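You operate a simulated robot arm through the tools that you are given. There is no shell and no other tool.

Carry out the task below with a simulated robot arm. There is one attempt and no reset: what you move stays moved.

JOB
Check the hardness gauge on the 60 pts block; trim till it reads true.
Fine: block on the table, table in, lever down with fingers clear; turn the red trim dial, then gauge again; the block stays under the foot, the other blocks where they are.

It is judged by the outcome, as a careful person would: the job done as asked, and still so three seconds after it is handed in. It fails if anything else is knocked over, pushed out of place, dropped, spilled or broken.

ROBOT AND FRAMES
A 7-joint arm with a two-finger parallel gripper, fixed in place. Base frame: the origin is on the floor under the middle of its stand, x ahead of it, y to its left, z up; the work surface is at about z = 0.86. Readings come in m, degrees, newtons and seconds.
With the tool pointing down near the work surface it reaches from about 0.1 to 0.64 m from the base axis. Its first joint turns from -66.0 to 66.0 degrees. Payload 1.57 kg.
The tool frame sits at the grasp point between the pads (the TCP): z along the fingers, y along the line on which they close. The tips reach 0.03 m beyond it. Largest opening 0.08 m; finger width 0.017, thickness 0.012; the body of the gripper, 0.04 by 0.082 m, starts 0.08 m behind the TCP.
Orientation is told as [roll, pitch, yaw] about the base's x, y, z axes, in that order, counted from this pose: with the fingers straight down and closing along the base's y, the tool's x points along the base's -x, its y along +y and its z along -z.

CONTROLS
- The arm moves only by the tool apply_moves. Its argument "steps" is a list of rows, each a list of 7 numbers: the closure, from 0 (fully open) to 1 (shut), then the shift along the tool's x, y, z in units of 30 mm (1.0 is 30 mm), then the turn, a rotation vector about the tool's x, y, z in units of 5 degrees (1.0 is 5 degrees). In form: [[jaw, x, y, z, rx, ry, rz], ...]. A call has 1 to 20 rows; each row shifts and turns the commanded pose from where the row before left it, along the tool's axes as they then stand. A call with a number of a shift or a turn outside -1 to 1 is refused whole. Rows are played at 5 a second. More than 0.05 m and 8.6 degrees between two rows, or a gripper value outside its range, and nothing of the call is played. Where a pose cannot be reached the arm comes as near as it can. A force on the tool above 40 N (or 10 N above the force at the start of the call, whichever is more), or a blocked arm, ends the call early, and 0.2 s more pass. Each finger travels about 0.072 m/s and halts on what it meets, pressing with about 43 N; the grip force reading is that of the motor and also rises with nothing between the fingers. The clock runs only during rows and for 0.2 s after the last one: add rows that do not move to give the fingers time. The reply holds the time, the measured pose of the TCP, the force on the tool along the base axes, the opening and the grip force, in the units named above and with some noise, with the torque about the TCP (base axes, N m) and any sound that the robot's microphone picked up, and new pictures: "views" is both (left out), scene, wrist or none.
- Cameras (640 x 400 px; columns grow to the right, rows downward): "scene" is fixed at [0.0542, 0.4281, 1.435]; the picture's right is [-0.79, -0.62, 0.00], its down [-0.29, 0.37, -0.88] and it looks along [0.55, -0.69, -0.47] (base axes); focal length 341 px, centre (320, 200). "wrist" rides on the gripper at [0.072, -0.007, -0.122] in the tool frame; the picture's right is [0.09, 1.00, 0.00], its down [-0.84, 0.08, -0.54] and it looks along [-0.54, 0.05, 0.84] (tool axes); focal length 238 px, centre (320, 200). There is no depth. A picture from a camera that has moved, and an enlarged one, comes with that camera's place and axes in the base frame and with its lens.
- inspect(camera, box): a new picture of the part [left, top, right, bottom] of that camera's present view, enlarged. It takes no simulated time.
- finish_job(): hands the job in; it is judged then, once.

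Nothing tells you positions but the pictures and the camera data. Unless the task says otherwise, let go and move clear before handing in.

The tools are called as a command line: name --pt "numbers of a row" for each row, then --argument value for the rest, lists and objects as JSON in quotes. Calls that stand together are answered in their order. apply_moves: Moves the arm, as the interface text tells. Its arguments: {"type":"object","properties":{"steps":{"type":"array"},"views":{"type":"string","enum":["both","scene","wrist","none"]}},"required":["steps"]} The other tools are called the same way: inspect (camera, box) takes an enlarged picture of a part of a camera's view; finish_job () hands the job in.

At the start:

```text
time_s: 0.0
position: [0.395, -0.1283, 1.2218]
tool_rot: [0.0, 0.1, 0.1]
wrist_force: [0.4, -0.3, -0.7]
ft_torque: [0.0, 0.0, -0.01]
gripper_width: 0.0801
grip_force: 0.0
```

scene: 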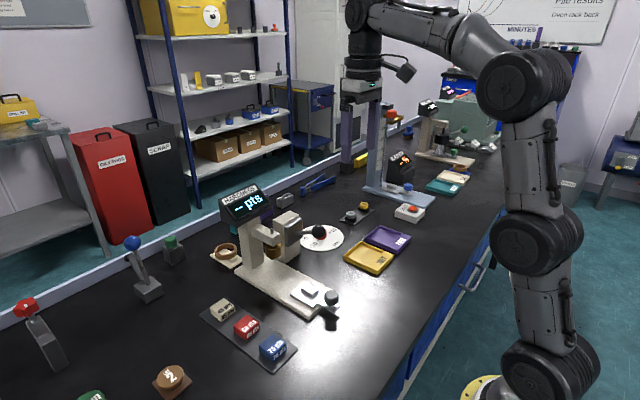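
wrist: 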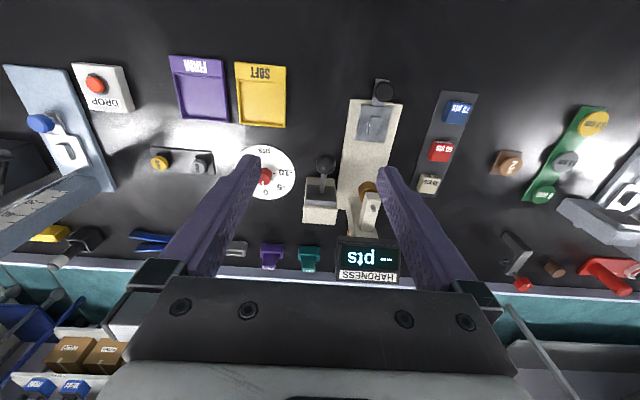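

I see a hardness gauge in the middle of the bench with a sliding table, three labelled blocks on a tray beside it, and a dial with a red knob on the other side. I'll look closer before moving anything.

inspect --camera "scene" --box '[190, 170, 390, 370]'

inspect --camera "wrist" --box '[220, 70, 500, 290]'

inspect --camera "scene" --box '[200, 180, 360, 280]'

inspect --camera "scene" --box '[190, 280, 350, 380]'

```text
2.00 times, centred on (290, 270) of scene
camera zoom: at [0.0542, 0.4281, 1.435], right [-0.79, -0.62, 0.0], down [-0.29, 0.37, -0.88], along [0.55, -0.69, -0.47], focal length 682 px, centre (380, 60)
```

zoom: 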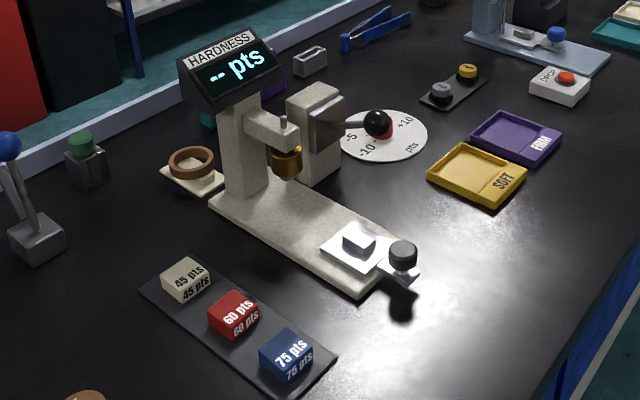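

```text
1.82 times, centred on (360, 180) of wrist
camera zoom: at [0.3232, -0.1345, 1.3439], right [-0.09, 1.0, 0.0], down [0.84, 0.08, 0.54], along [0.54, 0.05, -0.84], focal length 433 px, centre (247, 236)
```

zoom: 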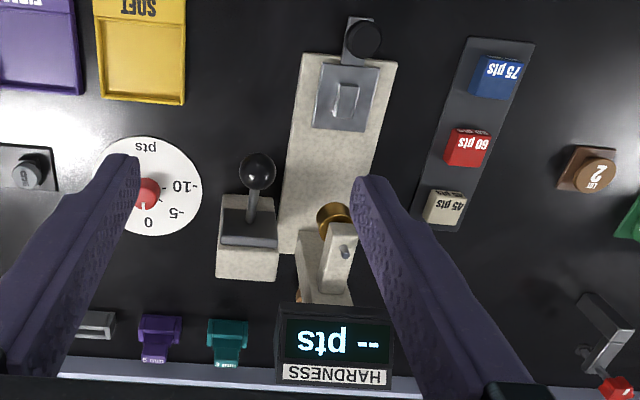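

```text
4.00 times, centred on (280, 230) of scene
camera zoom: at [0.0542, 0.4281, 1.435], right [-0.79, -0.62, 0.0], down [-0.29, 0.37, -0.88], along [0.55, -0.69, -0.47], focal length 1364 px, centre (480, 80)
```

zoom: 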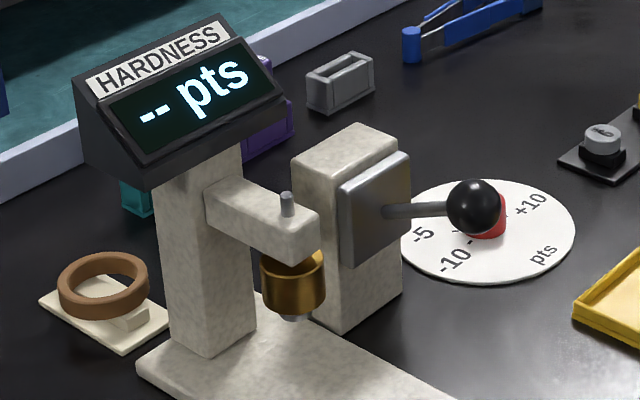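

```text
4.00 times, centred on (270, 330) of scene
camera zoom: at [0.0542, 0.4281, 1.435], right [-0.79, -0.62, 0.0], down [-0.29, 0.37, -0.88], along [0.55, -0.69, -0.47], focal length 1364 px, centre (520, -320)
```

zoom: 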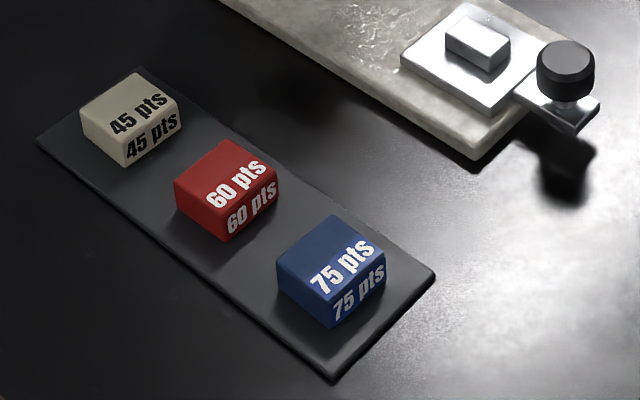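

The gauge reads "-- pts". The 60 pts block sits near (0.48, 0.13) and the table is pulled out near (0.44, -0.02). I'll zoom in on the table, blocks, lever and dial.

inspect --camera "scene" --box '[280, 270, 344, 310]'

inspect --camera "scene" --box '[298, 215, 362, 255]'

inspect --camera "wrist" --box '[335, 70, 415, 120]'

inspect --camera "wrist" --box '[230, 140, 310, 190]'

inspect --camera "wrist" --box '[400, 85, 496, 145]'

inspect --camera "wrist" --box '[290, 140, 402, 210]'

inspect --camera "scene" --box '[235, 205, 315, 255]'

```text
10.00 times, centred on (312, 290) of scene
camera zoom: at [0.0542, 0.4281, 1.435], right [-0.79, -0.62, 0.0], down [-0.29, 0.37, -0.88], along [0.55, -0.69, -0.47], focal length 3410 px, centre (400, -700)
```

zoom: 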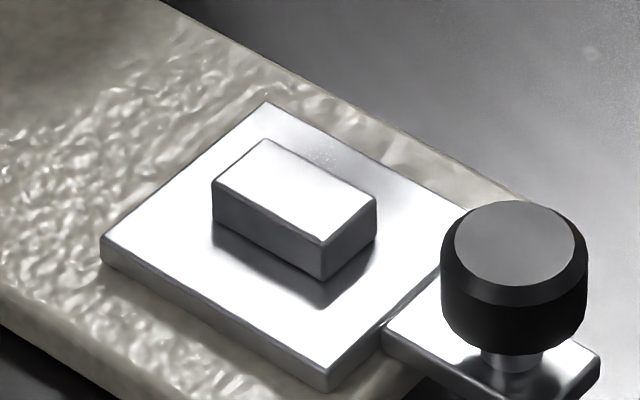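

```text
10.00 times, centred on (330, 235) of scene
camera zoom: at [0.0542, 0.4281, 1.435], right [-0.79, -0.62, 0.0], down [-0.29, 0.37, -0.88], along [0.55, -0.69, -0.47], focal length 3410 px, centre (220, -150)
```

zoom: 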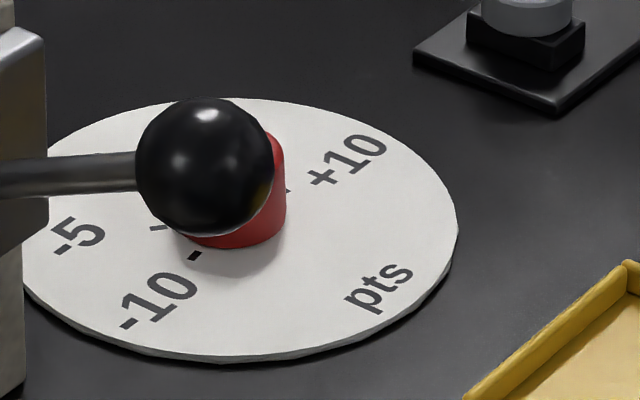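

```text
8.00 times, centred on (375, 95) of wrist
camera zoom: at [0.3232, -0.1345, 1.3439], right [-0.09, 1.0, 0.0], down [0.84, 0.08, 0.54], along [0.54, 0.05, -0.84], focal length 1907 px, centre (-120, 1040)
```

zoom: 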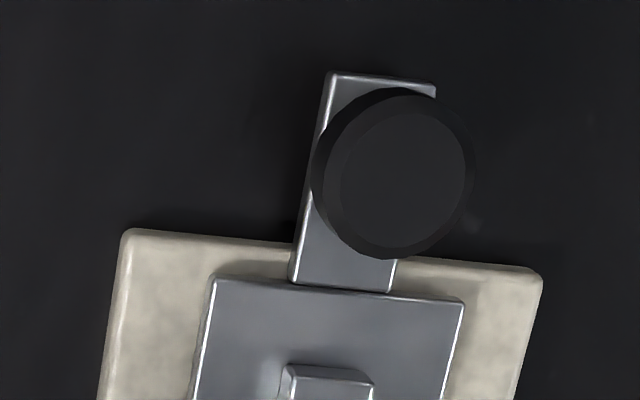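

```text
8.00 times, centred on (270, 165) of wrist
camera zoom: at [0.3232, -0.1345, 1.3439], right [-0.09, 1.0, 0.0], down [0.84, 0.08, 0.54], along [0.54, 0.05, -0.84], focal length 1907 px, centre (720, 480)
```

zoom: 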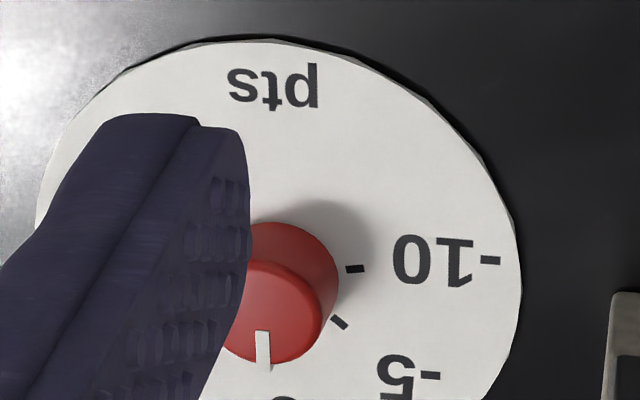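

```text
6.67 times, centred on (448, 115) of wrist
camera zoom: at [0.3232, -0.1345, 1.3439], right [-0.09, 1.0, 0.0], down [0.84, 0.08, 0.54], along [0.54, 0.05, -0.84], focal length 1589 px, centre (-533, 767)
```

zoom: 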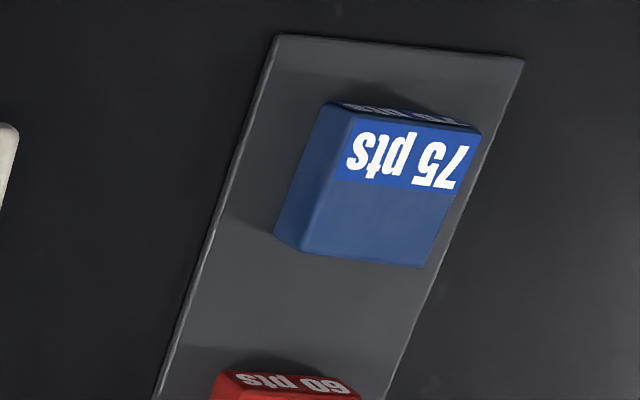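

```text
5.71 times, centred on (346, 175) of wrist
camera zoom: at [0.3232, -0.1345, 1.3439], right [-0.09, 1.0, 0.0], down [0.84, 0.08, 0.54], along [0.54, 0.05, -0.84], focal length 1362 px, centre (171, 343)
```

zoom: 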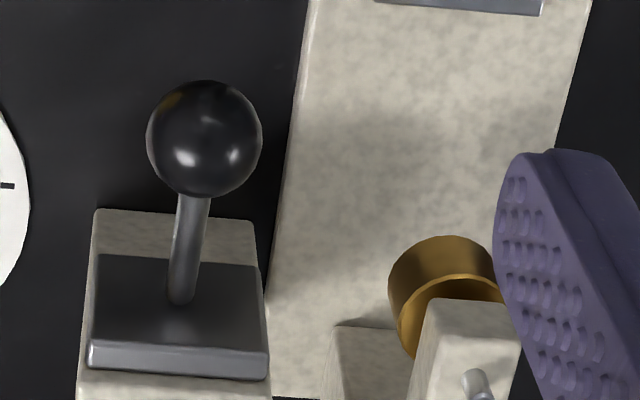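

```text
8.00 times, centred on (275, 230) of scene
camera zoom: at [0.0542, 0.4281, 1.435], right [-0.79, -0.62, 0.0], down [-0.29, 0.37, -0.88], along [0.55, -0.69, -0.47], focal length 2728 px, centre (680, -40)
```

zoom: 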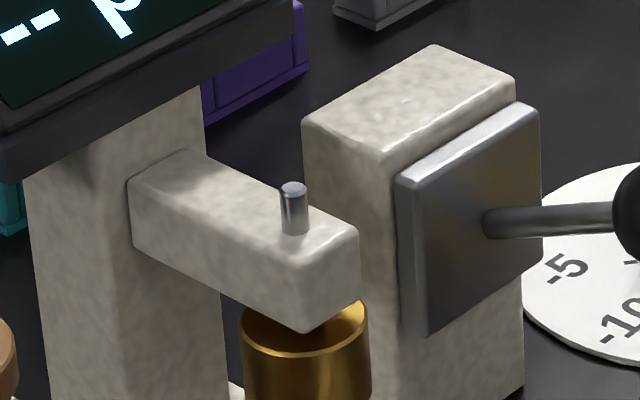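

The small silver piece looks like a fixed anvil on the sliding table, narrower in y than the block, so the fingers can straddle it. Everything seems square to the base axes. I'll move above the 60 pts block first and look down.

apply_moves --pt "0 -0.2 0.963 0.55 0 0 0" --pt "0 -0.2 0.963 0.55 0 0 0" --pt "0 -0.2 0.963 0.55 0 0 0" --pt "0 -0.2 0.963 0.55 0 0 0" --pt "0 -0.2 0.963 0.55 0 0 0" --pt "0 -0.2 0.963 0.55 0 0 0" --pt "0 -0.2 0.963 0.55 0 0 0" --pt "0 -0.2 0.963 0.55 0 0 0" --pt "0 -0.2 0.963 0.55 0 0 0" --pt "0 0 0 0 0 0 0"

```text
time_s: 2.2
position: [0.4472, 0.1342, 1.0714]
tool_rot: [0.0, 0.0, 0.1]
wrist_force: [-0.6, 0.4, 0.6]
ft_torque: [0.02, -0.01, -0.06]
gripper_width: 0.0798
grip_force: 0.0
camera wrist: at [0.3765, 0.1274, 1.1944], right [-0.09, 1.0, 0.0], down [0.84, 0.08, 0.54], along [0.54, 0.05, -0.84], focal length 238 px, centre (320, 200)
```

scene: 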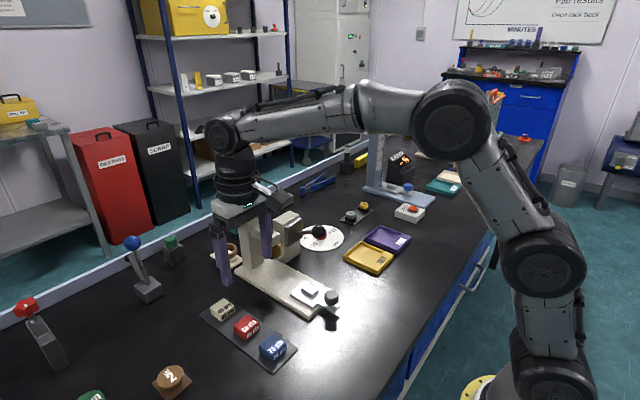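
wrist: 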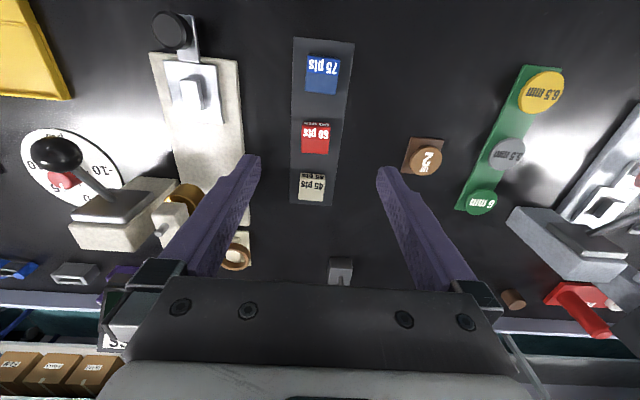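

inspect --camera "wrist" --box '[272, 110, 368, 170]'

inspect --camera "wrist" --box '[140, 50, 252, 120]'

inspect --camera "scene" --box '[200, 290, 296, 350]'

```text
6.67 times, centred on (320, 140) of wrist
camera zoom: at [0.3765, 0.1274, 1.1944], right [-0.09, 1.0, 0.0], down [0.84, 0.08, 0.54], along [0.54, 0.05, -0.84], focal length 1589 px, centre (320, 600)
```

zoom: 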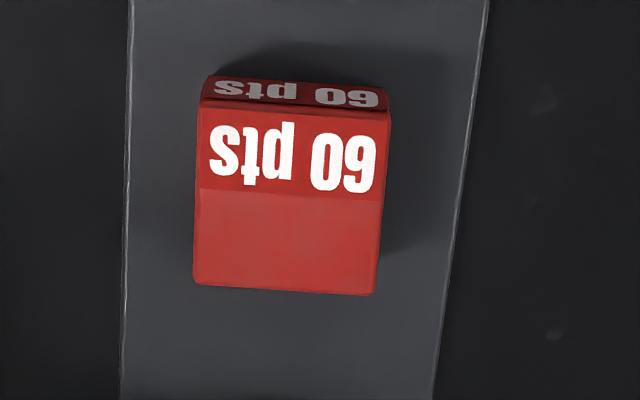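

```text
5.71 times, centred on (196, 85) of wrist
camera zoom: at [0.3765, 0.1274, 1.1944], right [-0.09, 1.0, 0.0], down [0.84, 0.08, 0.54], along [0.54, 0.05, -0.84], focal length 1362 px, centre (1029, 857)
```

zoom: 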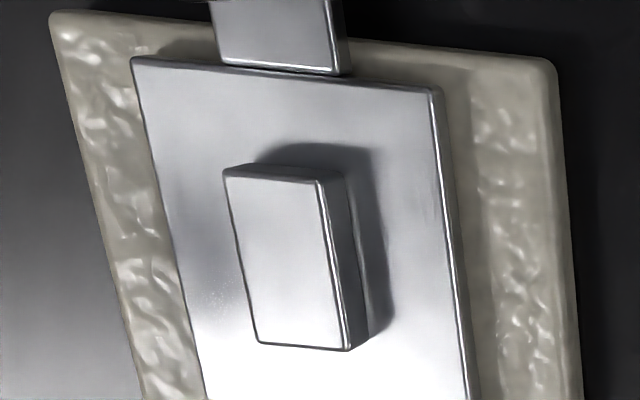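

```text
6.67 times, centred on (248, 320) of scene
camera zoom: at [0.0542, 0.4282, 1.435], right [-0.79, -0.62, 0.0], down [-0.29, 0.37, -0.88], along [0.55, -0.69, -0.47], focal length 2273 px, centre (800, -600)
```

zoom: 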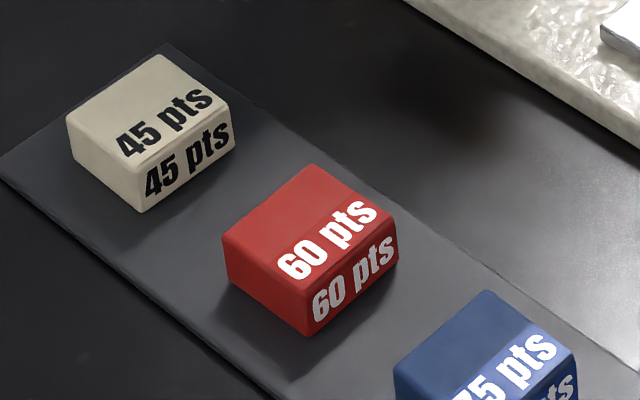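

The 60 pts block's centre comes out at about (0.482, 0.131), top near z 0.88, about 37 mm square and square to the axes. The anvil is at about (0.438, -0.019), top near z 0.892. Next I centre over the block and go part way down.

apply_moves --pt "0 -0.6 -0.06 0.6 0 0 0" --pt "0 -0.56 -0.06 0.6 0 0 0" --pt "0 0 0 0.8 0 0 0" --pt "0 0 0 0.8 0 0 0" --pt "0 0 0 0.8 0 0 0" --pt "0 0 0 0.8 0 0 0" --pt "0 0 0 0 0 0 0"

```text
time_s: 3.8
position: [0.4828, 0.1298, 0.9438]
tool_rot: [0.0, 0.0, 0.0]
wrist_force: [0.1, 0.2, 0.8]
ft_torque: [0.03, -0.02, -0.01]
gripper_width: 0.0798
grip_force: 0.0
camera wrist: at [0.4114, 0.1221, 1.0643], right [-0.09, 1.0, 0.0], down [0.84, 0.08, 0.54], along [0.54, 0.05, -0.84], focal length 238 px, centre (320, 200)
```

scene: 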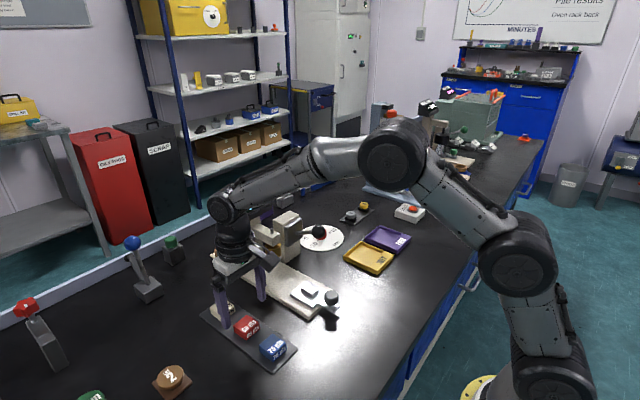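
wrist: 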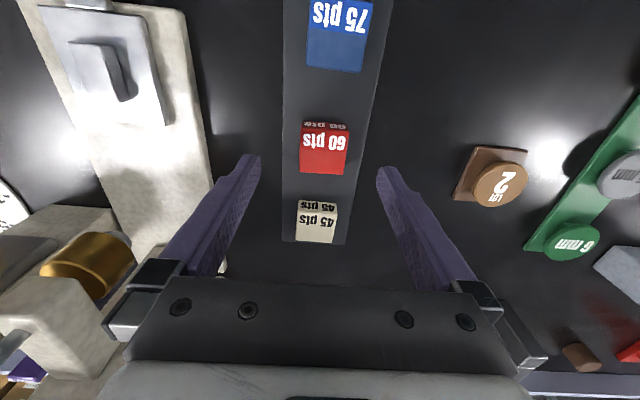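

The block is centred between the fingers. I'll lower so the tips sit just above the tray, then check before closing.

apply_moves --pt "0 0 0.03 0.6 0 0 0" --pt "0 0 0 0.5 0 0 0" --pt "0 0 0 0.4 0 0 0" --pt "0 0 0 0 0 0 0"

inspect --camera "scene" --box '[190, 270, 302, 340]'

```text
time_s: 4.8
position: [0.4829, 0.1295, 0.8966]
tool_rot: [0.0, 0.0, 0.0]
wrist_force: [0.1, -0.8, 0.1]
ft_torque: [0.03, 0.0, 0.02]
gripper_width: 0.0799
grip_force: 0.1
camera wrist: at [0.4117, 0.1227, 1.0188], right [-0.09, 1.0, 0.0], down [0.84, 0.08, 0.54], along [0.54, 0.05, -0.84], focal length 238 px, centre (320, 200)
```

scene: 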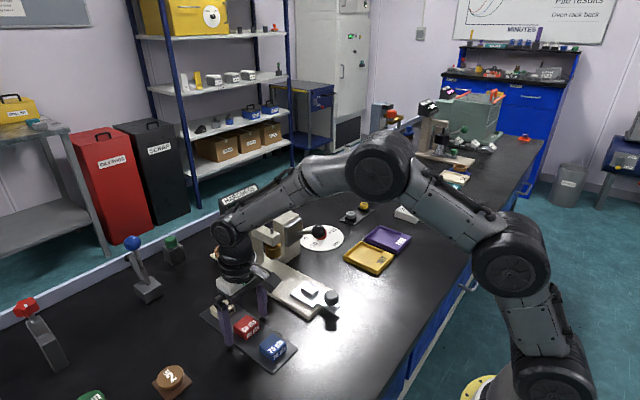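
wrist: 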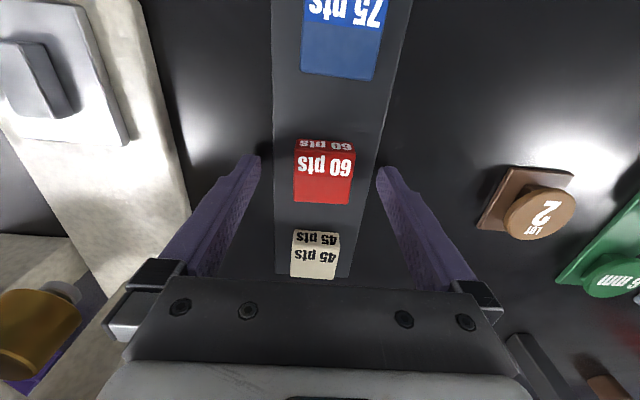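

```text
5.71 times, centred on (246, 305) of scene
camera zoom: at [0.0542, 0.4281, 1.435], right [-0.79, -0.62, 0.0], down [-0.29, 0.37, -0.88], along [0.55, -0.69, -0.47], focal length 1948 px, centre (743, -400)
```

zoom: 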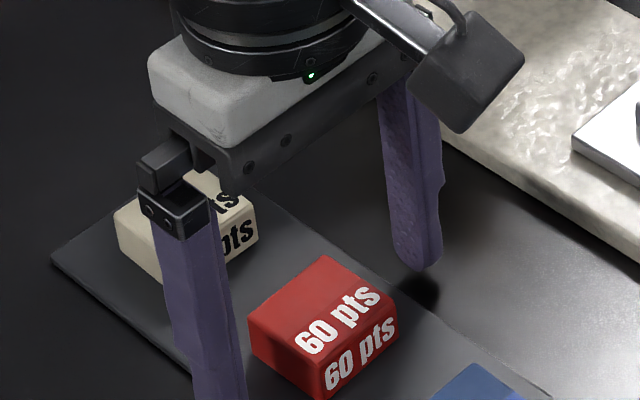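

The tips are clear of the tray with the block between them. I'll close on it and then lift slightly to test the hold.

apply_moves --pt "0 0 0.03 0 0 0 0" --pt "0.4 0 0 0 0 0 0" --pt "1 0 0 0 0 0 0" --pt "1 0 0 0 0 0 0" --pt "1 0 0 0 0 0 0" --pt "1 0 0 0 0 0 0" --views "wrist"

```text
time_s: 6.2
position: [0.4836, 0.1318, 0.8975]
tool_rot: [0.0, 0.1, 0.0]
wrist_force: [0.0, 0.7, -0.4]
ft_torque: [-0.02, -0.05, 0.04]
gripper_width: 0.0369
grip_force: 42.9
camera wrist: at [0.4119, 0.1237, 1.019], right [-0.09, 1.0, 0.0], down [0.84, 0.08, 0.54], along [0.54, 0.05, -0.84], focal length 238 px, centre (320, 200)
```

wrist: 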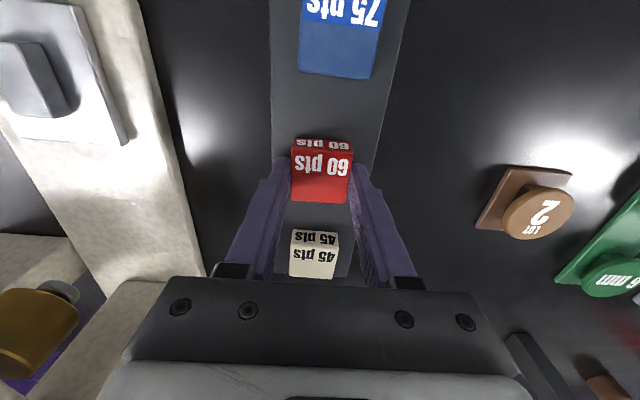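

The block is gripped (width 36.9 mm). I'll lift it and carry it over the anvil at a safe height.

apply_moves --pt "1 0 0 -0.5 0 0 0" --pt "1 0 0 -0.7 0 0 0" --pt "1 0 0 -0.8 0 0 0" --pt "1 0 0 -0.7 0 0 0" --pt "1 0.24 -0.7 0 0 0 0" --pt "1 0.24 -0.7 0 0 0 0" --pt "1 0.24 -0.7 0 0 0 0" --pt "1 0.24 -0.7 0 0 0 0" --pt "1 0.24 -0.7 0 0 0 0" --pt "1 0.24 -0.7 0 0 0 0" --pt "1 0 -0.8 0 0 0 0" --pt "1 0 0 0 0 0 0"

inspect --camera "scene" --box '[250, 220, 378, 300]'

inspect --camera "wrist" --box '[240, 80, 400, 180]'

```text
time_s: 8.8
position: [0.4406, -0.0179, 0.9786]
tool_rot: [0.0, 0.0, 0.2]
wrist_force: [-0.1, 0.3, -0.4]
ft_torque: [0.0, -0.04, 0.0]
gripper_width: 0.0
grip_force: 21.0
camera wrist: at [0.3687, -0.0256, 1.1005], right [-0.09, 1.0, 0.0], down [0.84, 0.08, 0.54], along [0.54, 0.05, -0.84], focal length 238 px, centre (320, 200)
```

scene: 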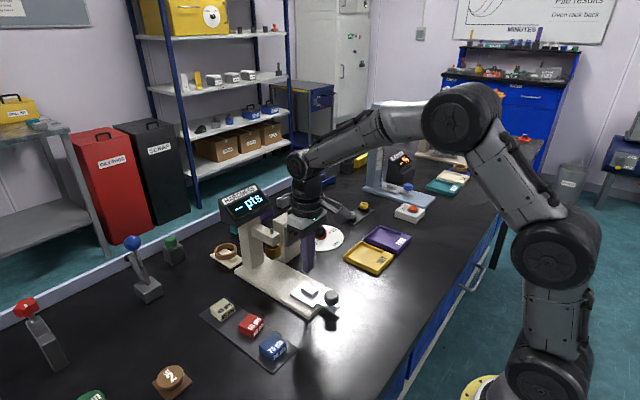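
wrist: 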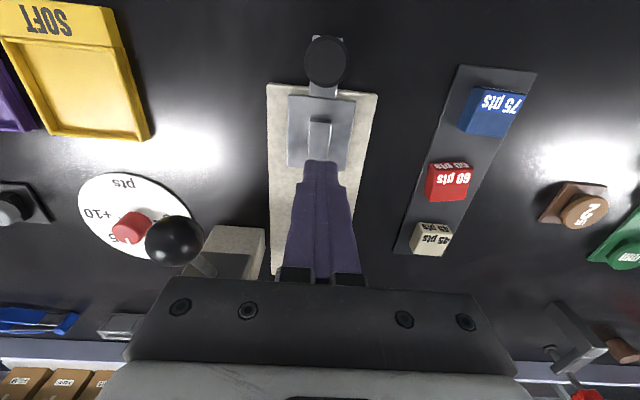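

```text
5.00 times, centred on (314, 260) of scene
camera zoom: at [0.0542, 0.4281, 1.435], right [-0.79, -0.62, 0.0], down [-0.29, 0.37, -0.88], along [0.55, -0.69, -0.47], focal length 1705 px, centre (350, -100)
```

zoom: 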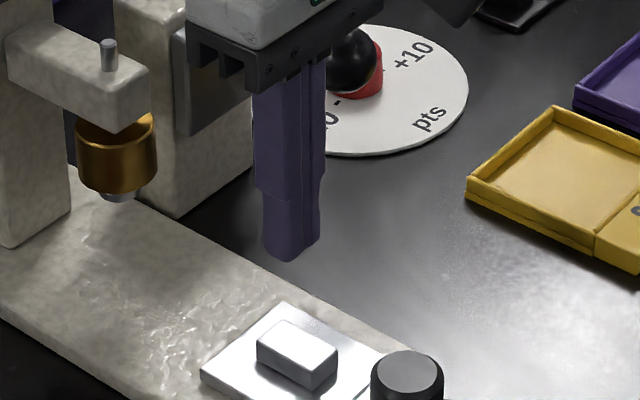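

```text
4.00 times, centred on (320, 130) of wrist
camera zoom: at [0.3687, -0.0256, 1.1005], right [-0.09, 1.0, 0.0], down [0.84, 0.08, 0.54], along [0.54, 0.05, -0.84], focal length 953 px, centre (320, 480)
```

zoom: 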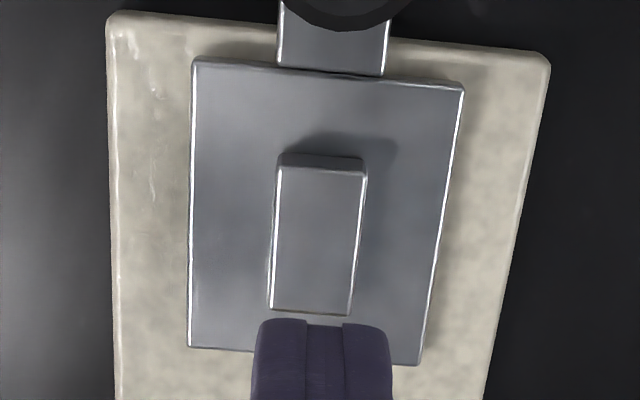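

The block slipped out on the lift and appears to still be on its tray; the fingers are now shut and empty. I'll check how it is lying before trying again.

inspect --camera "scene" --box '[200, 290, 296, 350]'

inspect --camera "wrist" --box '[390, 150, 502, 220]'

inspect --camera "scene" --box '[282, 225, 330, 255]'

```text
6.67 times, centred on (248, 320) of scene
camera zoom: at [0.0542, 0.4281, 1.435], right [-0.79, -0.62, 0.0], down [-0.29, 0.37, -0.88], along [0.55, -0.69, -0.47], focal length 2273 px, centre (800, -600)
```

zoom: 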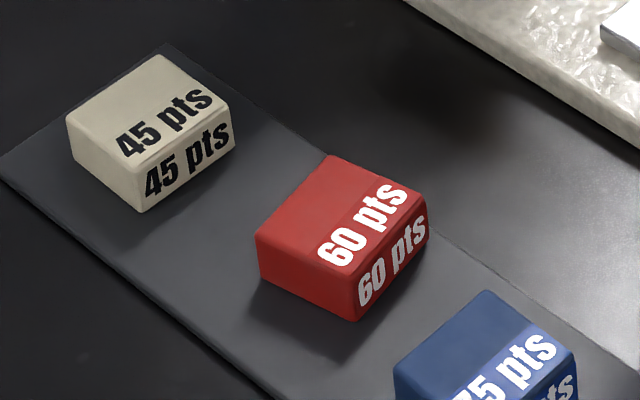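

```text
5.71 times, centred on (446, 185) of wrist
camera zoom: at [0.3687, -0.0256, 1.1005], right [-0.09, 1.0, 0.0], down [0.84, 0.08, 0.54], along [0.54, 0.05, -0.84], focal length 1362 px, centre (-400, 286)
```

zoom: 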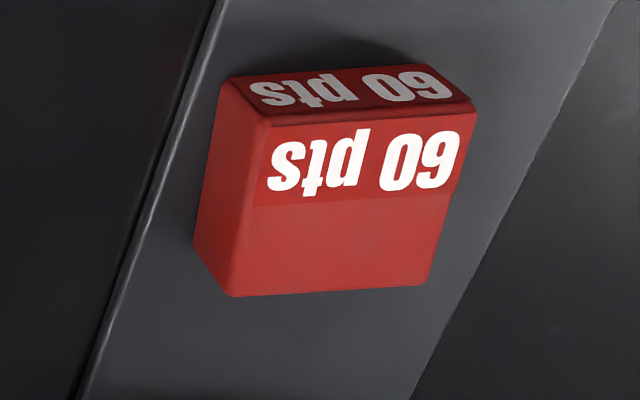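

```text
13.33 times, centred on (306, 240) of scene
camera zoom: at [0.0542, 0.4281, 1.435], right [-0.79, -0.62, 0.0], down [-0.29, 0.37, -0.88], along [0.55, -0.69, -0.47], focal length 4546 px, centre (507, -333)
```

zoom: 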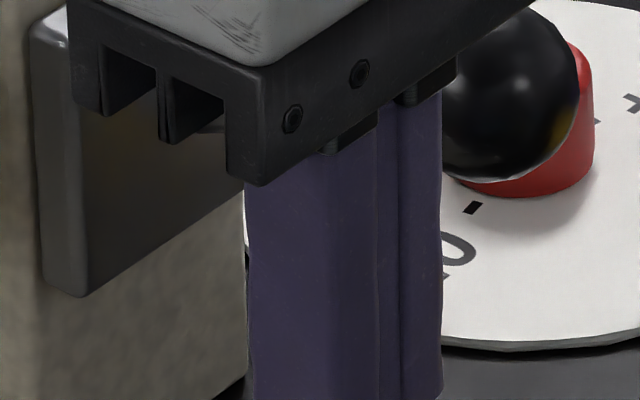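

The 60 pts block is still upright on the tray, now near (0.479, 0.124) and turned about 9° counter-clockwise. I'll go back above it with the fingers open and the tool turned to match.

apply_moves --pt "1 0 0.5 -0.5 0 0 0" --pt "1 -0.2 0.8 0 0 0 0" --pt "0.5 -0.2 0.8 0 0 0 0" --pt "0 -0.2 0.8 0 0 0 0" --pt "0 -0.2 0.8 0 0 0 0" --pt "0 -0.25 0.8 0 0 0 0" --pt "0 -0.25 0.22 0 0 0 0" --pt "0 0 0 0 0 0 -0.95" --pt "0 0 0 0 0 0 -0.95" --pt "0 0 0 0 0 0 0"

inspect --camera "wrist" --box '[256, 120, 384, 200]'

inspect --camera "scene" --box '[200, 270, 312, 340]'

```text
time_s: 11.0
position: [0.4805, 0.1215, 0.9921]
tool_rot: [0.0, -0.1, 9.5]
wrist_force: [0.1, 0.3, 0.0]
ft_torque: [0.01, -0.04, -0.01]
gripper_width: 0.0798
grip_force: 0.1
camera wrist: at [0.4105, 0.1032, 1.1148], right [-0.26, 0.97, 0.0], down [0.81, 0.22, 0.54], along [0.52, 0.14, -0.84], focal length 238 px, centre (320, 200)
```

scene: 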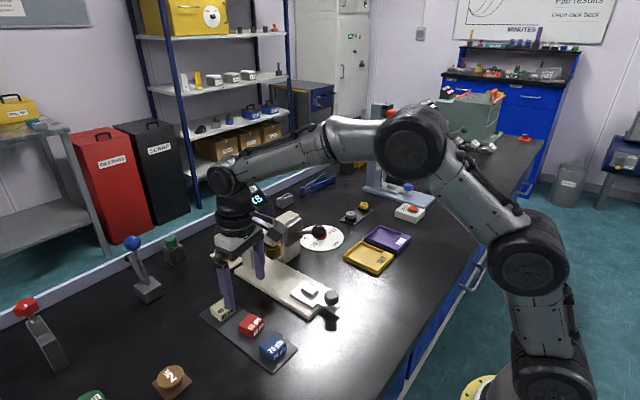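
wrist: 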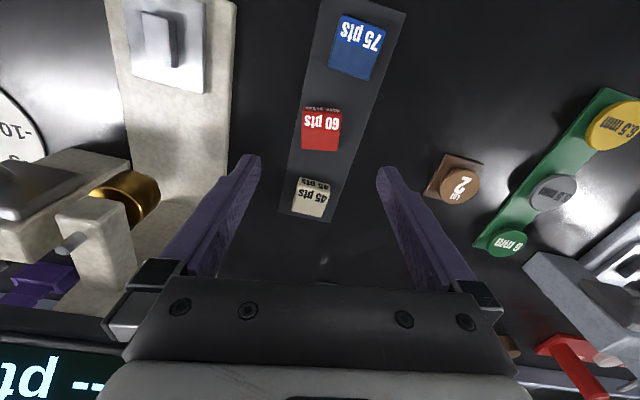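

```text
5.00 times, centred on (320, 160) of wrist
camera zoom: at [0.4105, 0.1032, 1.1148], right [-0.26, 0.97, 0.0], down [0.81, 0.22, 0.54], along [0.52, 0.14, -0.84], focal length 1192 px, centre (320, 400)
```

zoom: 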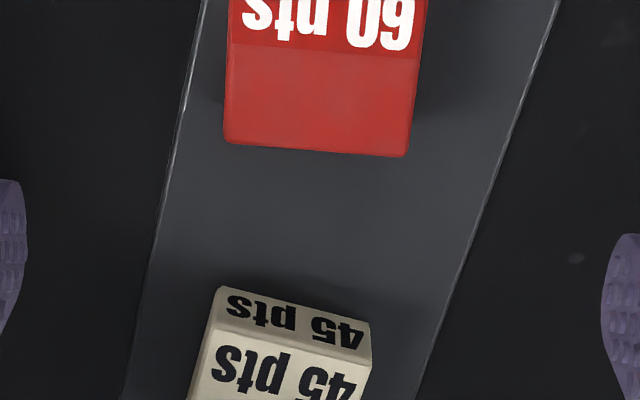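

```text
5.71 times, centred on (256, 305) of scene
camera zoom: at [0.0542, 0.4282, 1.435], right [-0.79, -0.62, 0.0], down [-0.29, 0.37, -0.88], along [0.55, -0.69, -0.47], focal length 1948 px, centre (686, -400)
```

zoom: 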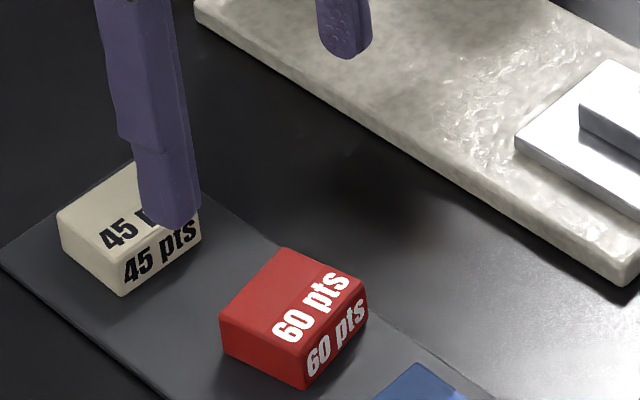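

inspect --camera "wrist" --box '[272, 95, 368, 155]'

```text
6.67 times, centred on (320, 125) of wrist
camera zoom: at [0.4105, 0.1032, 1.1148], right [-0.26, 0.97, 0.0], down [0.81, 0.22, 0.54], along [0.52, 0.14, -0.84], focal length 1589 px, centre (320, 700)
```

zoom: 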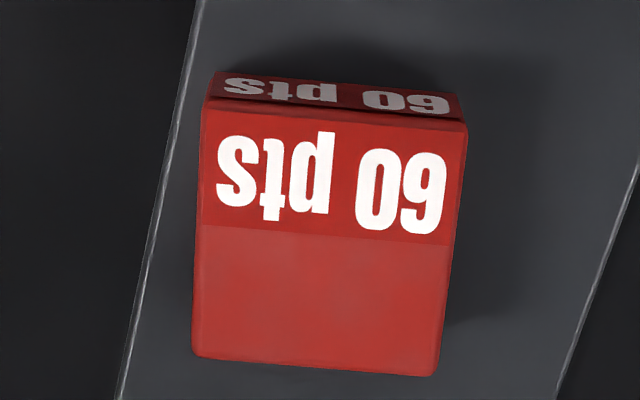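

The tool is aligned with the block to within about 2 mm. This time I'll grip lower, with the tips almost at the tray, descending gently in the last millimetres.

apply_moves --pt "0 0.06 0 0.7 0 0 0" --pt "0 0 0 0.7 0 0 0" --pt "0 0 0 0.7 0 0 0" --pt "0 0 0 0.6 0 0 0" --pt "0 0 0 0.35 0 0 0" --pt "0 0 0 0.1 0 0 0" --pt "0 0 0 0.05 0 0 0" --pt "0 0 0 0 0 0 0" --views "none"

```text
time_s: 12.8
position: [0.477, 0.1226, 0.8959]
tool_rot: [0.0, 0.0, 9.5]
wrist_force: [-0.2, 0.6, 0.8]
ft_torque: [-0.01, 0.02, 0.0]
gripper_width: 0.0799
grip_force: 0.0
```

apply_moves --pt "0 0 0 0.05 0 0 0" --pt "0 0 0 0.03 0 0 0" --pt "0 0 0 0 0 0 0" --views "none"

inspect --camera "scene" --box '[200, 280, 312, 350]'

```text
time_s: 13.6
position: [0.4766, 0.1212, 0.8941]
tool_rot: [0.0, 0.0, 9.5]
wrist_force: [-1.6, 0.3, 1.6]
ft_torque: [0.07, 0.04, 0.03]
gripper_width: 0.0799
grip_force: 0.0
```

```text
5.71 times, centred on (256, 315) of scene
camera zoom: at [0.0542, 0.4281, 1.435], right [-0.79, -0.62, 0.0], down [-0.29, 0.37, -0.88], along [0.55, -0.69, -0.47], focal length 1948 px, centre (686, -457)
```

zoom: 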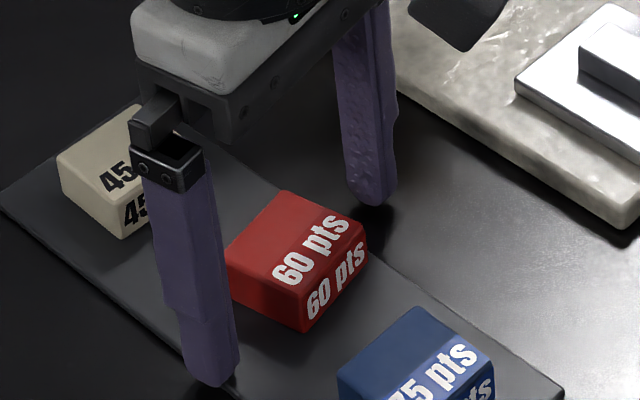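

The tips are at the tray surface with almost no force. I'll close and lift only about 10 mm to test the hold.

apply_moves --pt "0.3 0 0 0 0 0 0" --pt "0.6 0 0 0 0 0 0" --pt "1 0 0 0 0 0 0" --pt "1 0 0 0 0 0 0" --pt "1 0 0 0 0 0 0" --pt "1 0 0 -0.1 0 0 0" --pt "1 0 0 -0.1 0 0 0" --pt "1 0 0 -0.1 0 0 0" --pt "1 0 0 0 0 0 0"

inspect --camera "scene" --box '[200, 280, 312, 350]'

inspect --camera "wrist" --box '[240, 120, 400, 220]'

```text
time_s: 15.6
position: [0.4776, 0.121, 0.9024]
tool_rot: [0.1, 0.0, 9.5]
wrist_force: [0.4, 0.3, 0.5]
ft_torque: [-0.04, 0.01, -0.01]
gripper_width: 0.0366
grip_force: 43.3
camera wrist: at [0.4083, 0.1031, 1.0253], right [-0.26, 0.97, 0.0], down [0.81, 0.22, 0.54], along [0.52, 0.14, -0.84], focal length 238 px, centre (320, 200)
```

scene: 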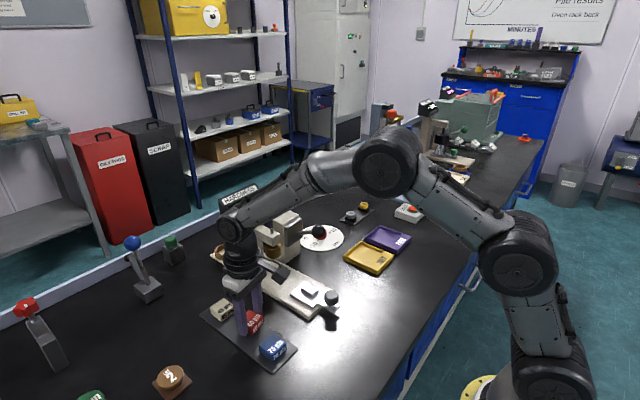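
wrist: 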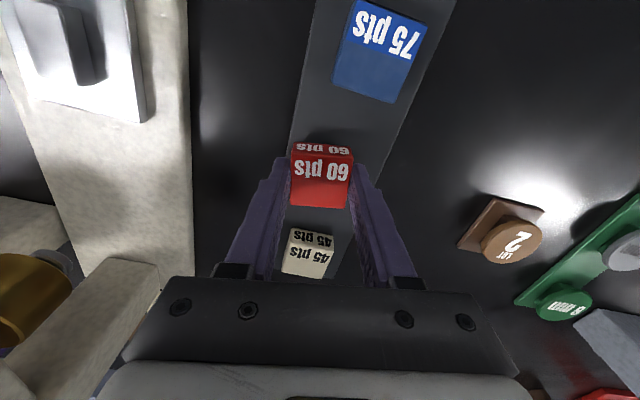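

```text
5.71 times, centred on (256, 315) of scene
camera zoom: at [0.0543, 0.4282, 1.4349], right [-0.79, -0.62, 0.0], down [-0.29, 0.37, -0.88], along [0.55, -0.69, -0.47], focal length 1948 px, centre (686, -457)
```

zoom: 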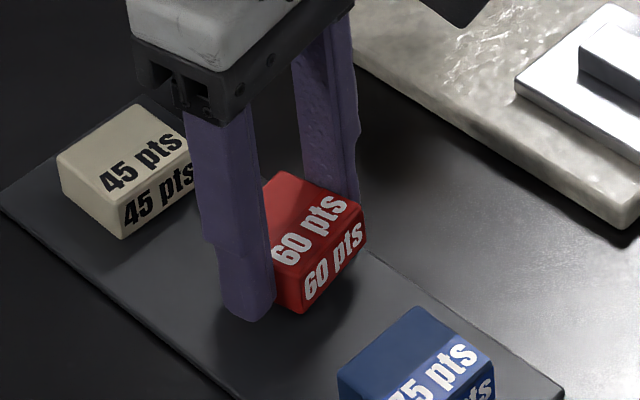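

```text
4.00 times, centred on (320, 170) of wrist
camera zoom: at [0.4083, 0.1031, 1.0253], right [-0.26, 0.97, 0.0], down [0.81, 0.22, 0.54], along [0.52, 0.14, -0.84], focal length 953 px, centre (320, 320)
```

zoom: 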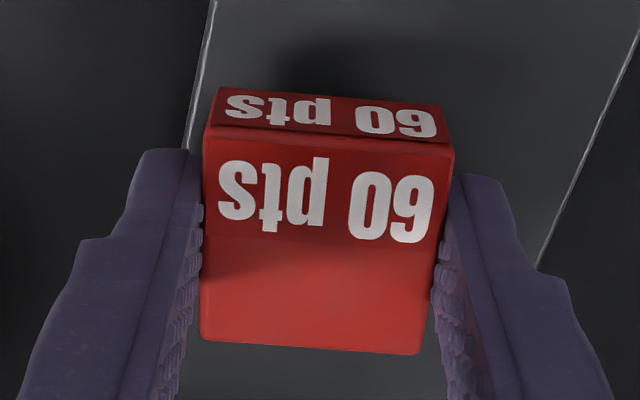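

The block came up with the fingers this time. I'll keep lifting gently and check again before carrying it sideways.

apply_moves --pt "1 0 0 -0.15 0 0 0" --pt "1 0 0 -0.2 0 0 0" --pt "1 0 0 -0.3 0 0 0" --pt "1 0 0 -0.35 0 0 0" --pt "1 0 0 -0.35 0 0 0" --pt "1 0 0 -0.3 0 0 0" --pt "1 0 0 -0.2 0 0 0" --pt "1 0 0 0 0 0 0"

inspect --camera "wrist" --box '[240, 120, 400, 220]'

```text
time_s: 17.4
position: [0.4785, 0.1224, 0.9585]
tool_rot: [0.1, 0.0, 9.5]
wrist_force: [0.8, -0.6, -0.7]
ft_torque: [0.01, -0.01, 0.0]
gripper_width: 0.0368
grip_force: 43.0
camera wrist: at [0.4086, 0.1031, 1.0809], right [-0.26, 0.97, 0.0], down [0.81, 0.22, 0.54], along [0.52, 0.14, -0.84], focal length 238 px, centre (320, 200)
```

scene: 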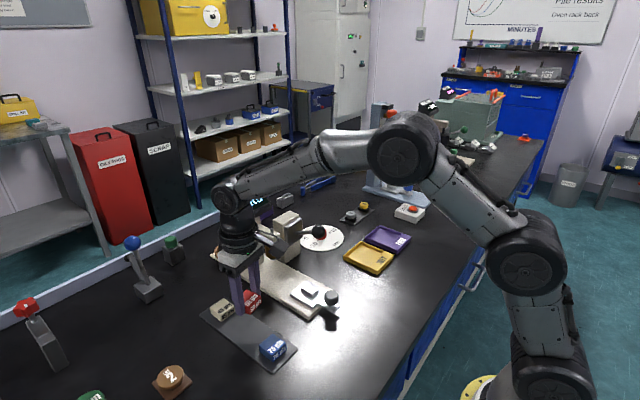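
wrist: 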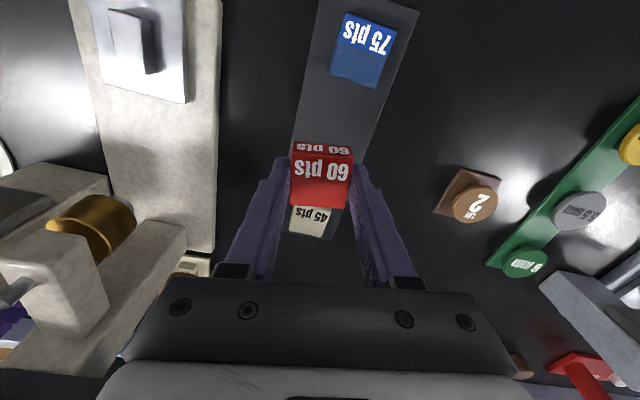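

```text
4.00 times, centred on (320, 170) of wrist
camera zoom: at [0.4086, 0.1031, 1.0809], right [-0.26, 0.97, 0.0], down [0.81, 0.22, 0.54], along [0.52, 0.14, -0.84], focal length 953 px, centre (320, 320)
```

zoom: 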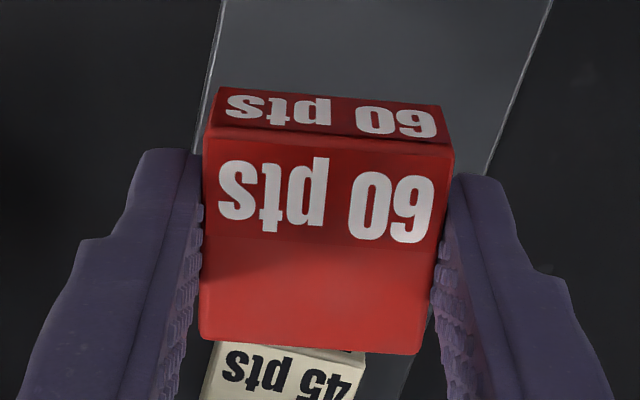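

The block is held firmly with no slip. I'll square the tool back to zero yaw, then carry the block smoothly over to the anvil.

apply_moves --pt "1 0 0 0 0 0 0.4" --pt "1 0 0 0 0 0 0.6" --pt "1 0 0 0 0 0 0.6" --pt "1 0 0 0 0 0 0.3" --pt "1 0.05 -0.15 0 0 0 0" --pt "1 0.1 -0.35 0 0 0 0" --pt "1 0.15 -0.5 0 0 0 0" --pt "1 0.2 -0.6 0 0 0 0" --pt "1 0.2 -0.7 0 0 0 0" --pt "1 0.2 -0.7 0 0 0 0" --pt "1 0.2 -0.6 0 0 0 0" --pt "1 0.15 -0.5 0 0 0 0" --pt "1 0.1 -0.38 0 0 0 0" --pt "1 0.04 -0.2 0 0 0 0" --pt "1 0 0 0 0 0 0"

inspect --camera "wrist" --box '[240, 80, 400, 180]'

inspect --camera "scene" --box '[250, 230, 362, 300]'

```text
time_s: 20.6
position: [0.4364, -0.0199, 0.9573]
tool_rot: [0.0, 0.0, 0.1]
wrist_force: [0.4, -0.1, -0.4]
ft_torque: [0.03, 0.03, 0.01]
gripper_width: 0.0366
grip_force: 43.1
camera wrist: at [0.3637, -0.0261, 1.0801], right [-0.09, 1.0, 0.0], down [0.84, 0.08, 0.54], along [0.54, 0.05, -0.84], focal length 238 px, centre (320, 200)
```

scene: 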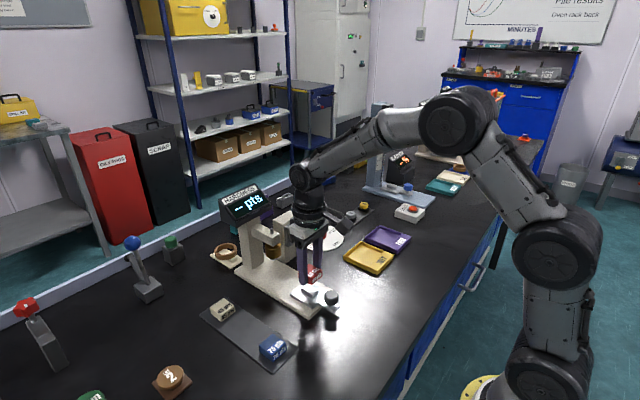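
wrist: 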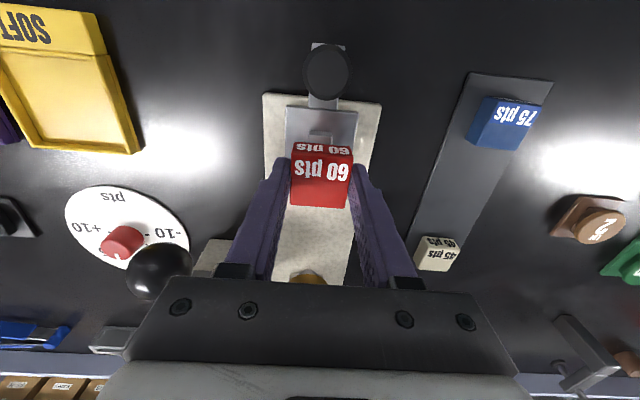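

```text
4.00 times, centred on (320, 130) of wrist
camera zoom: at [0.3637, -0.0261, 1.0801], right [-0.09, 1.0, 0.0], down [0.84, 0.08, 0.54], along [0.54, 0.05, -0.84], focal length 953 px, centre (320, 480)
```

zoom: 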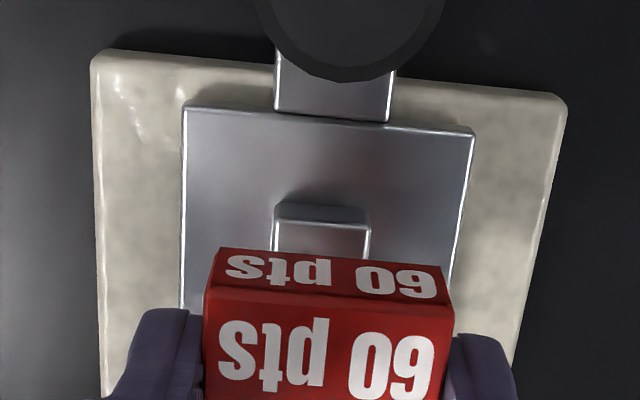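

```text
5.71 times, centred on (306, 265) of scene
camera zoom: at [0.0543, 0.4281, 1.435], right [-0.79, -0.62, 0.0], down [-0.29, 0.37, -0.88], along [0.55, -0.69, -0.47], focal length 1948 px, centre (400, -171)
```

zoom: 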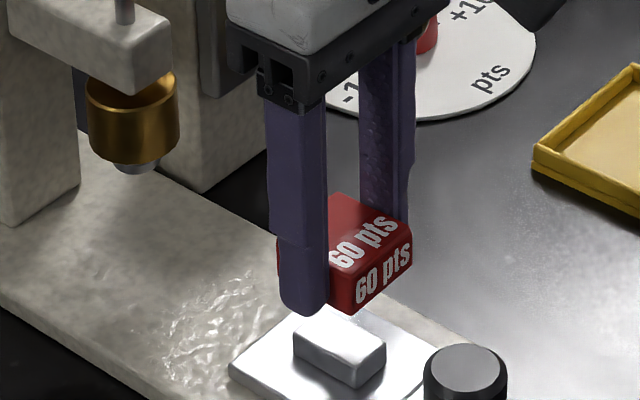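

The block is over the anvil and within 3 mm of centre. I'll make a small correction and lower until it is nearly seated.

apply_moves --pt "1 -0.08 -0.03 0.2 0 0 0" --pt "1 0 0 0.3 0 0 0" --pt "1 0 0 0.3 0 0 0" --pt "1 0 0 0.15 0 0 0" --pt "1 0 0 0.05 0 0 0" --pt "1 0 0 0 0 0 0" --views "none"

inspect --camera "scene" --box '[270, 255, 350, 305]'

```text
time_s: 22.0
position: [0.439, -0.0201, 0.9275]
tool_rot: [0.0, 0.0, 0.0]
wrist_force: [-0.5, -0.3, -1.5]
ft_torque: [0.01, 0.02, 0.0]
gripper_width: 0.0369
grip_force: 42.4
```

```text
8.00 times, centred on (310, 280) of scene
camera zoom: at [0.0543, 0.4281, 1.435], right [-0.79, -0.62, 0.0], down [-0.29, 0.37, -0.88], along [0.55, -0.69, -0.47], focal length 2728 px, centre (400, -440)
```

zoom: 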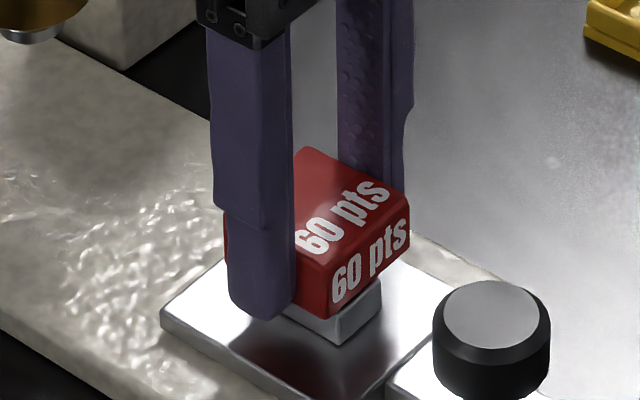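

apply_moves --pt "1 0 0 0.05 0 0 0" --pt "1 0 0 0.03 0 0 0" --pt "1 0 0 0 0 0 0" --views "none"

inspect --camera "scene" --box '[290, 265, 338, 295]'

```text
time_s: 22.8
position: [0.4397, -0.0197, 0.9261]
tool_rot: [0.0, 0.0, 0.0]
wrist_force: [-0.7, 1.0, 0.3]
ft_torque: [-0.02, 0.01, 0.0]
gripper_width: 0.0367
grip_force: 43.0
```

```text
13.33 times, centred on (314, 280) of scene
camera zoom: at [0.0543, 0.4281, 1.435], right [-0.79, -0.62, 0.0], down [-0.29, 0.37, -0.88], along [0.55, -0.69, -0.47], focal length 4546 px, centre (400, -867)
```

zoom: 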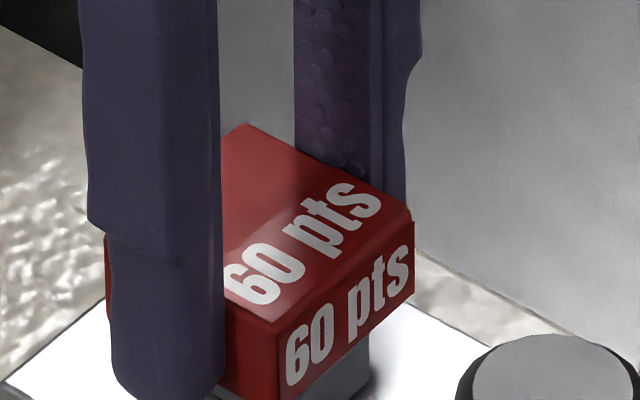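

apply_moves --pt "1 0 0 0.05 0 0 0" --pt "1 0 0 0.0 0 0 0" --pt "1 0 0 0.0 0 0 0" --views "none"

apply_moves --pt "1 0 0 0.05 0 0 0" --pt "1 0 0 0.0 0 0 0" --pt "1 0 0 0.0 0 0 0" --views "none"

inspect --camera "scene" --box '[290, 270, 338, 300]'

```text
time_s: 23.6
position: [0.4385, -0.0196, 0.9237]
tool_rot: [0.0, 0.1, 0.0]
wrist_force: [-0.4, -0.4, -0.6]
ft_torque: [-0.02, 0.03, 0.01]
gripper_width: 0.0368
grip_force: 42.6
```

```text
time_s: 24.4
position: [0.4392, -0.0186, 0.9234]
tool_rot: [-0.1, 0.1, 0.0]
wrist_force: [0.2, -0.5, -1.6]
ft_torque: [-0.03, -0.04, -0.03]
gripper_width: 0.0369
grip_force: 43.2
```

```text
13.33 times, centred on (314, 285) of scene
camera zoom: at [0.0542, 0.4281, 1.435], right [-0.79, -0.62, 0.0], down [-0.29, 0.37, -0.88], along [0.55, -0.69, -0.47], focal length 4546 px, centre (400, -933)
```

zoom: 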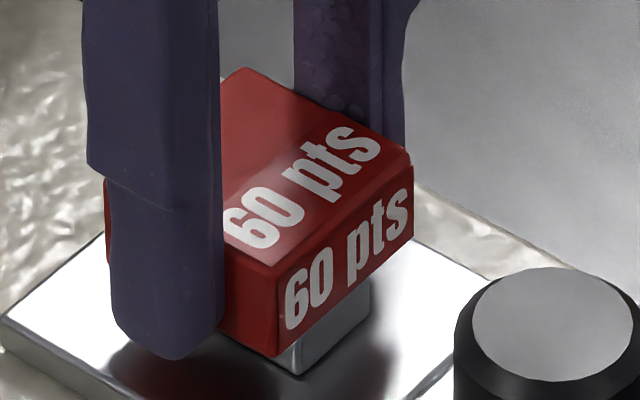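

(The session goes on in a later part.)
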